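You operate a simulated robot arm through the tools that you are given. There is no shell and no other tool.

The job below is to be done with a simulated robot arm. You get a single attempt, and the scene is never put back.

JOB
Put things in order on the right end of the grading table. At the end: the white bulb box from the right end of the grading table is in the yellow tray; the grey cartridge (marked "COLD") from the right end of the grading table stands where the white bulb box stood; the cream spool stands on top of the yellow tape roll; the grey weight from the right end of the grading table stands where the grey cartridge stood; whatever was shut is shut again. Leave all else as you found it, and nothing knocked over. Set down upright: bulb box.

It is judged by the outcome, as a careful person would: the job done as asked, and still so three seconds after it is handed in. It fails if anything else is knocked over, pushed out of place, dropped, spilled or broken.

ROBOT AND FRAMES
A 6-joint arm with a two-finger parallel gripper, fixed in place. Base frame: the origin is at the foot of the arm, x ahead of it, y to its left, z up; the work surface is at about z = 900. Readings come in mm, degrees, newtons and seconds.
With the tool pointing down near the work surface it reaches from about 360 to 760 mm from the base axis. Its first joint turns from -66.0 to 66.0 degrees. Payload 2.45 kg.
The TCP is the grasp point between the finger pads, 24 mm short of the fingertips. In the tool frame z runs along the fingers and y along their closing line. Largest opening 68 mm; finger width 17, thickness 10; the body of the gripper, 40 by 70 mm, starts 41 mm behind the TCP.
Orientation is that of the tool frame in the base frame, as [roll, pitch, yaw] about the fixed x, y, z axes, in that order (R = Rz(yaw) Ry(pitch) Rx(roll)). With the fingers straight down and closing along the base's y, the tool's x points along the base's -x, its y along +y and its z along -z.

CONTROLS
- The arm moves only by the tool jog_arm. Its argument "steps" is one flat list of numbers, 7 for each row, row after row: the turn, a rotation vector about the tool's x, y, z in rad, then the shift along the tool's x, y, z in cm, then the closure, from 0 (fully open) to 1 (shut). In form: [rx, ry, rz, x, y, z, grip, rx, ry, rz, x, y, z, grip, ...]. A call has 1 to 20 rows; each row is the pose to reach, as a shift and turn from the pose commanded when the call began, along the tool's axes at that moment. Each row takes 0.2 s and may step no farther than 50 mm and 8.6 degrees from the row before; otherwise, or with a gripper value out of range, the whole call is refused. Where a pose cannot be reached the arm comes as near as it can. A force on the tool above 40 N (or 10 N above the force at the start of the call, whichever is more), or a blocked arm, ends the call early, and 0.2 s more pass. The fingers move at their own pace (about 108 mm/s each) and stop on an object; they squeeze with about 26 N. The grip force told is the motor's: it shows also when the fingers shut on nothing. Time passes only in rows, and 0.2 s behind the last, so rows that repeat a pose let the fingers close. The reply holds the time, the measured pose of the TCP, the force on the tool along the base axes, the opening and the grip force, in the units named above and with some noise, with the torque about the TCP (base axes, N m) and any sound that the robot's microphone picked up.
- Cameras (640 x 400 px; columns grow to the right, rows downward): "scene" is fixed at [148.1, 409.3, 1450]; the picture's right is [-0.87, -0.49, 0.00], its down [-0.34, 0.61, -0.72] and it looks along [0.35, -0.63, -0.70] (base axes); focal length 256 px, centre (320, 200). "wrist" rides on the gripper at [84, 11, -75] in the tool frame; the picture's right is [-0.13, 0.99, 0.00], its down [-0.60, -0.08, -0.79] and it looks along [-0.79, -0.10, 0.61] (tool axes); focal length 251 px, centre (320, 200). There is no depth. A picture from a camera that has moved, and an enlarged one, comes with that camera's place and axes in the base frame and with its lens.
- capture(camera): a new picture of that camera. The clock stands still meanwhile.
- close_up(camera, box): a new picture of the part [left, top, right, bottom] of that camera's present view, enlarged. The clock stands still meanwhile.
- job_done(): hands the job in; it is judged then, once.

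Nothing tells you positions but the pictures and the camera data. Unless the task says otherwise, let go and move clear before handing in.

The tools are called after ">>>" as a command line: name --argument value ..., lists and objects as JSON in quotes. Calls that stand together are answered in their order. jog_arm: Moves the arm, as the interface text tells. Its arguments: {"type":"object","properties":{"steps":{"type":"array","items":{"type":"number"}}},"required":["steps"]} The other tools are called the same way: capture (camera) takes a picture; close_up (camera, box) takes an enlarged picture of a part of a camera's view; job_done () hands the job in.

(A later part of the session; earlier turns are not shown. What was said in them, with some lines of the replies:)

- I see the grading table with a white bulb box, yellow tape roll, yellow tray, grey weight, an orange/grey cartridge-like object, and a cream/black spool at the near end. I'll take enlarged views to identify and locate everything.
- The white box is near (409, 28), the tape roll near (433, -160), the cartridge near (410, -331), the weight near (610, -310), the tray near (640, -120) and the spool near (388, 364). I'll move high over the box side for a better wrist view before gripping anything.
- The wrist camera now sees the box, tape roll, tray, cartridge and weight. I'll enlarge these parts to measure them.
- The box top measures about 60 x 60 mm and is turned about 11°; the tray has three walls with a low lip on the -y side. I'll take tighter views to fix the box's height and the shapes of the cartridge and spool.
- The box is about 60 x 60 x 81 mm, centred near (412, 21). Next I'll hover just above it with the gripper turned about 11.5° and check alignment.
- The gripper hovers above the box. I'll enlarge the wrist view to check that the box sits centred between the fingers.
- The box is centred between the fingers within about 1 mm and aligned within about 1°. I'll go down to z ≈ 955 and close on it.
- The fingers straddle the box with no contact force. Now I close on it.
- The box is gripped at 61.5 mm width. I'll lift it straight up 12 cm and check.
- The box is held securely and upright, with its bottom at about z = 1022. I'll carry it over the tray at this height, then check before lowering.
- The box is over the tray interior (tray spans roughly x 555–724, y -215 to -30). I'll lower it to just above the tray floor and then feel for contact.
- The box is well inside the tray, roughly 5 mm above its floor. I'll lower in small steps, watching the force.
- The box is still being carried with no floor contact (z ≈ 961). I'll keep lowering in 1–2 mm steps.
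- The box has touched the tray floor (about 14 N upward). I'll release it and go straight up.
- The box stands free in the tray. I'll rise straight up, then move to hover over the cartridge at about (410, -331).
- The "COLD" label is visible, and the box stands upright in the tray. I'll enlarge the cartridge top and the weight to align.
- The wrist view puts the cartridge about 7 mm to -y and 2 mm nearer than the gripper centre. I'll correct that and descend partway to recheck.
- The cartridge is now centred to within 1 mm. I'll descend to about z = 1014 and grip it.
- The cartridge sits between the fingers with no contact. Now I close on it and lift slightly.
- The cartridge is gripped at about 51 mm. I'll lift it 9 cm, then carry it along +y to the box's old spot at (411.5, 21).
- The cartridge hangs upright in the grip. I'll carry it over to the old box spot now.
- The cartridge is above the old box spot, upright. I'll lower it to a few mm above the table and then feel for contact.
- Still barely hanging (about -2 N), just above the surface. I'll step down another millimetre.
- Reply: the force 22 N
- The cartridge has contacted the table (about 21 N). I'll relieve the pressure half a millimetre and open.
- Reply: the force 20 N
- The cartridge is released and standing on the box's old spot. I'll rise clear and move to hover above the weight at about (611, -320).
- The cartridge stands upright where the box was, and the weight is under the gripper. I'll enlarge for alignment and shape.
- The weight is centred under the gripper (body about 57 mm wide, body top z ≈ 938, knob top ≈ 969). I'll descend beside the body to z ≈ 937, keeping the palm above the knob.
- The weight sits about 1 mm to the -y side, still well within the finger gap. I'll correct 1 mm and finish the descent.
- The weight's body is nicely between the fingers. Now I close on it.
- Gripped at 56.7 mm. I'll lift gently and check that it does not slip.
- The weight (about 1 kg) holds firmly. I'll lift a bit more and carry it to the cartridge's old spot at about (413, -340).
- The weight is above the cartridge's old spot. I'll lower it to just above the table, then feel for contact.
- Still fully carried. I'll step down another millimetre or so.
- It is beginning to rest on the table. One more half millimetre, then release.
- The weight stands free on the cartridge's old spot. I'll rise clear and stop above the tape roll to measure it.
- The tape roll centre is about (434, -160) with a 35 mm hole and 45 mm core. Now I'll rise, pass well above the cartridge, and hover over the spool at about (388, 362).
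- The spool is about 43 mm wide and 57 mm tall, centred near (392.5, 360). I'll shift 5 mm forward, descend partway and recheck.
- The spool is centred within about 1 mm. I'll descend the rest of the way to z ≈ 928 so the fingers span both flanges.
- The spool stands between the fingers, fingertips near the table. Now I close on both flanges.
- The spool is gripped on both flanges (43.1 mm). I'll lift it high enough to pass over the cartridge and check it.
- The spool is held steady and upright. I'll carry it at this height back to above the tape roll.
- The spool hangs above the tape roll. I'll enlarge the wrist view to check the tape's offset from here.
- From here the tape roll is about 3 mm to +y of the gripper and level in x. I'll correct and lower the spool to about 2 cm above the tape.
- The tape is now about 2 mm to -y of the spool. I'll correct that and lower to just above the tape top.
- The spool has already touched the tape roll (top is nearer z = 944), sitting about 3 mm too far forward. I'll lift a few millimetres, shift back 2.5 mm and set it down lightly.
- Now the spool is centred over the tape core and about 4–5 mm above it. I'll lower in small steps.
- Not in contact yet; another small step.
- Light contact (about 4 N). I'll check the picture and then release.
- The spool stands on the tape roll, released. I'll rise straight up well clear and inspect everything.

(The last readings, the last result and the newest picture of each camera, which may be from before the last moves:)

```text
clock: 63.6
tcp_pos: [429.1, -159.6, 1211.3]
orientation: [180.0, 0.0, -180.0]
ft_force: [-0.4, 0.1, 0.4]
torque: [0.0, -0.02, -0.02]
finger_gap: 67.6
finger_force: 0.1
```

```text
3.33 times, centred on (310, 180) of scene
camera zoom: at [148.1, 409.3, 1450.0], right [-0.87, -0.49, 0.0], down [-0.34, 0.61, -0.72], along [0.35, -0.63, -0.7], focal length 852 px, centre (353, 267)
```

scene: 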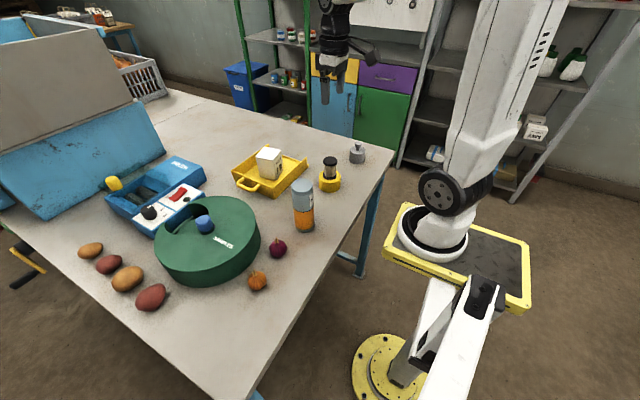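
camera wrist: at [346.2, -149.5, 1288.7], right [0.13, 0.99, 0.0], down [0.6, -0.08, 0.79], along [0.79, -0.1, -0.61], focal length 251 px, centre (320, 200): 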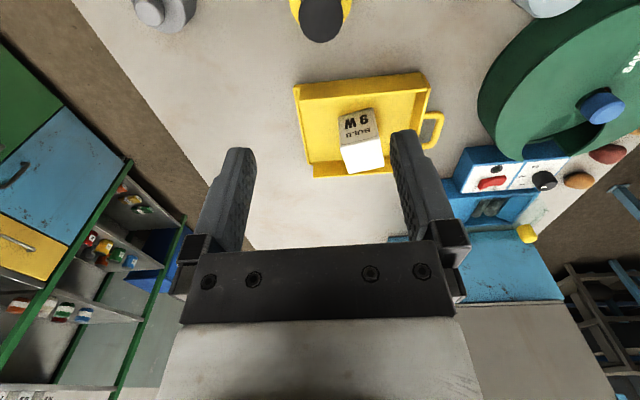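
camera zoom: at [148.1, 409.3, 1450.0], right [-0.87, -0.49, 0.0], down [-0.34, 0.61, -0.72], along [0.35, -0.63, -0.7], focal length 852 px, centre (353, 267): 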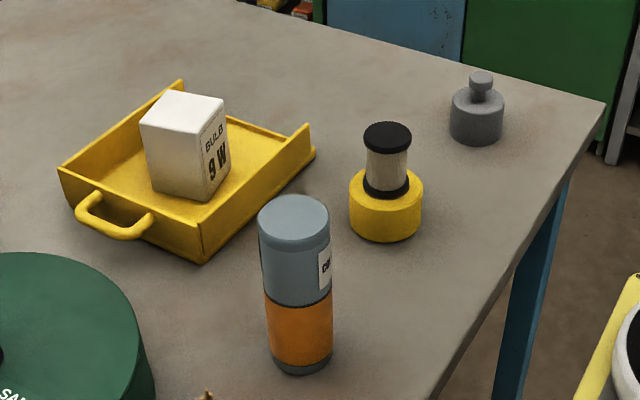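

All four items look placed: box upright in the tray, cartridge, weight and spool standing. I'll take the same enlargements as at the start to confirm nothing else shifted.

>>> close_up --camera "scene" --box '[220, 110, 400, 222]'

>>> close_up --camera "scene" --box '[130, 180, 340, 311]'

>>> close_up --camera "scene" --box '[305, 145, 355, 200]'

```text
3.56 times, centred on (310, 166) of scene
camera zoom: at [148.1, 409.3, 1450.0], right [-0.87, -0.49, 0.0], down [-0.34, 0.61, -0.72], along [0.35, -0.63, -0.7], focal length 908 px, centre (356, 321)
```

zoom: 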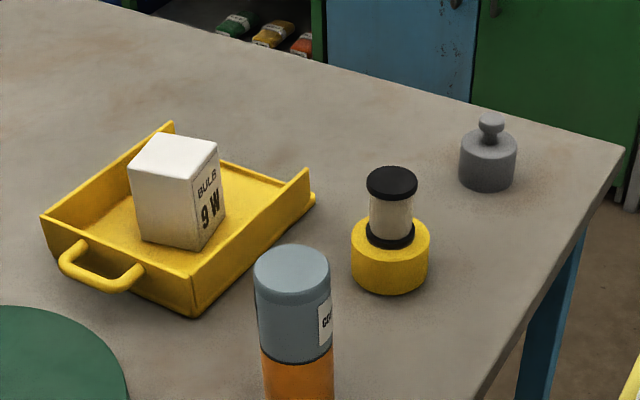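

```text
3.05 times, centred on (235, 246) of scene
camera zoom: at [148.1, 409.3, 1450.0], right [-0.87, -0.49, 0.0], down [-0.34, 0.61, -0.72], along [0.35, -0.63, -0.7], focal length 779 px, centre (579, 61)
```

zoom: 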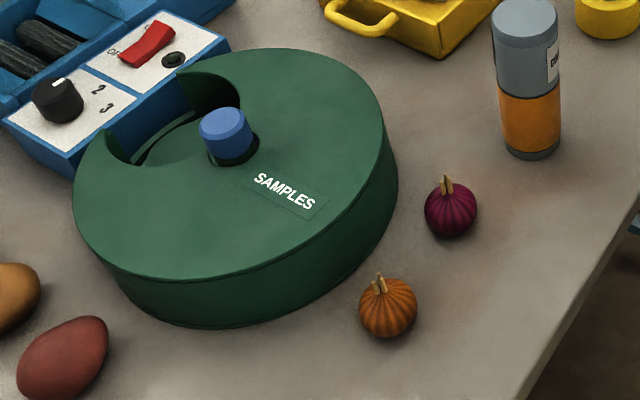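

```text
7.27 times, centred on (330, 172) of scene
camera zoom: at [148.1, 409.3, 1450.0], right [-0.87, -0.49, 0.0], down [-0.34, 0.61, -0.72], along [0.35, -0.63, -0.7], focal length 1858 px, centre (247, 400)
```

zoom: 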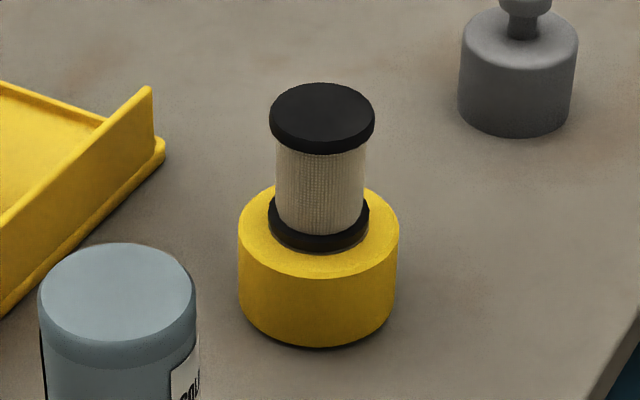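

The tray, tape roll and surrounding items match the first pictures. The box is upright in the tray, the cartridge is on the box's old spot, the weight is on the cartridge's old spot and the spool is centred on the tape roll. Nothing was opened, the gripper is clear, and I'm handing in.

>>> job_done

```text
The job is handed in.
```

I saw all four items standing where you asked, and I've handed the job in. The last scene pictures, taken just before that, show:

- **Bulb box:** upright inside the yellow tray.
- **Grey "COLD" cartridge:** standing where the bulb box was, within about 3–6 mm of the box's old centre.
- **Grey weight:** standing where the cartridge was, within about 2 mm.
- **Cream spool:** standing centred on top of the yellow tape roll.

Nothing needed opening, so nothing had to be shut again. The tray, the tape roll and the other things in the repeated close-ups look the same as at the start, and nothing was knocked over. I let go of the last item and raised the arm clear before handing in.
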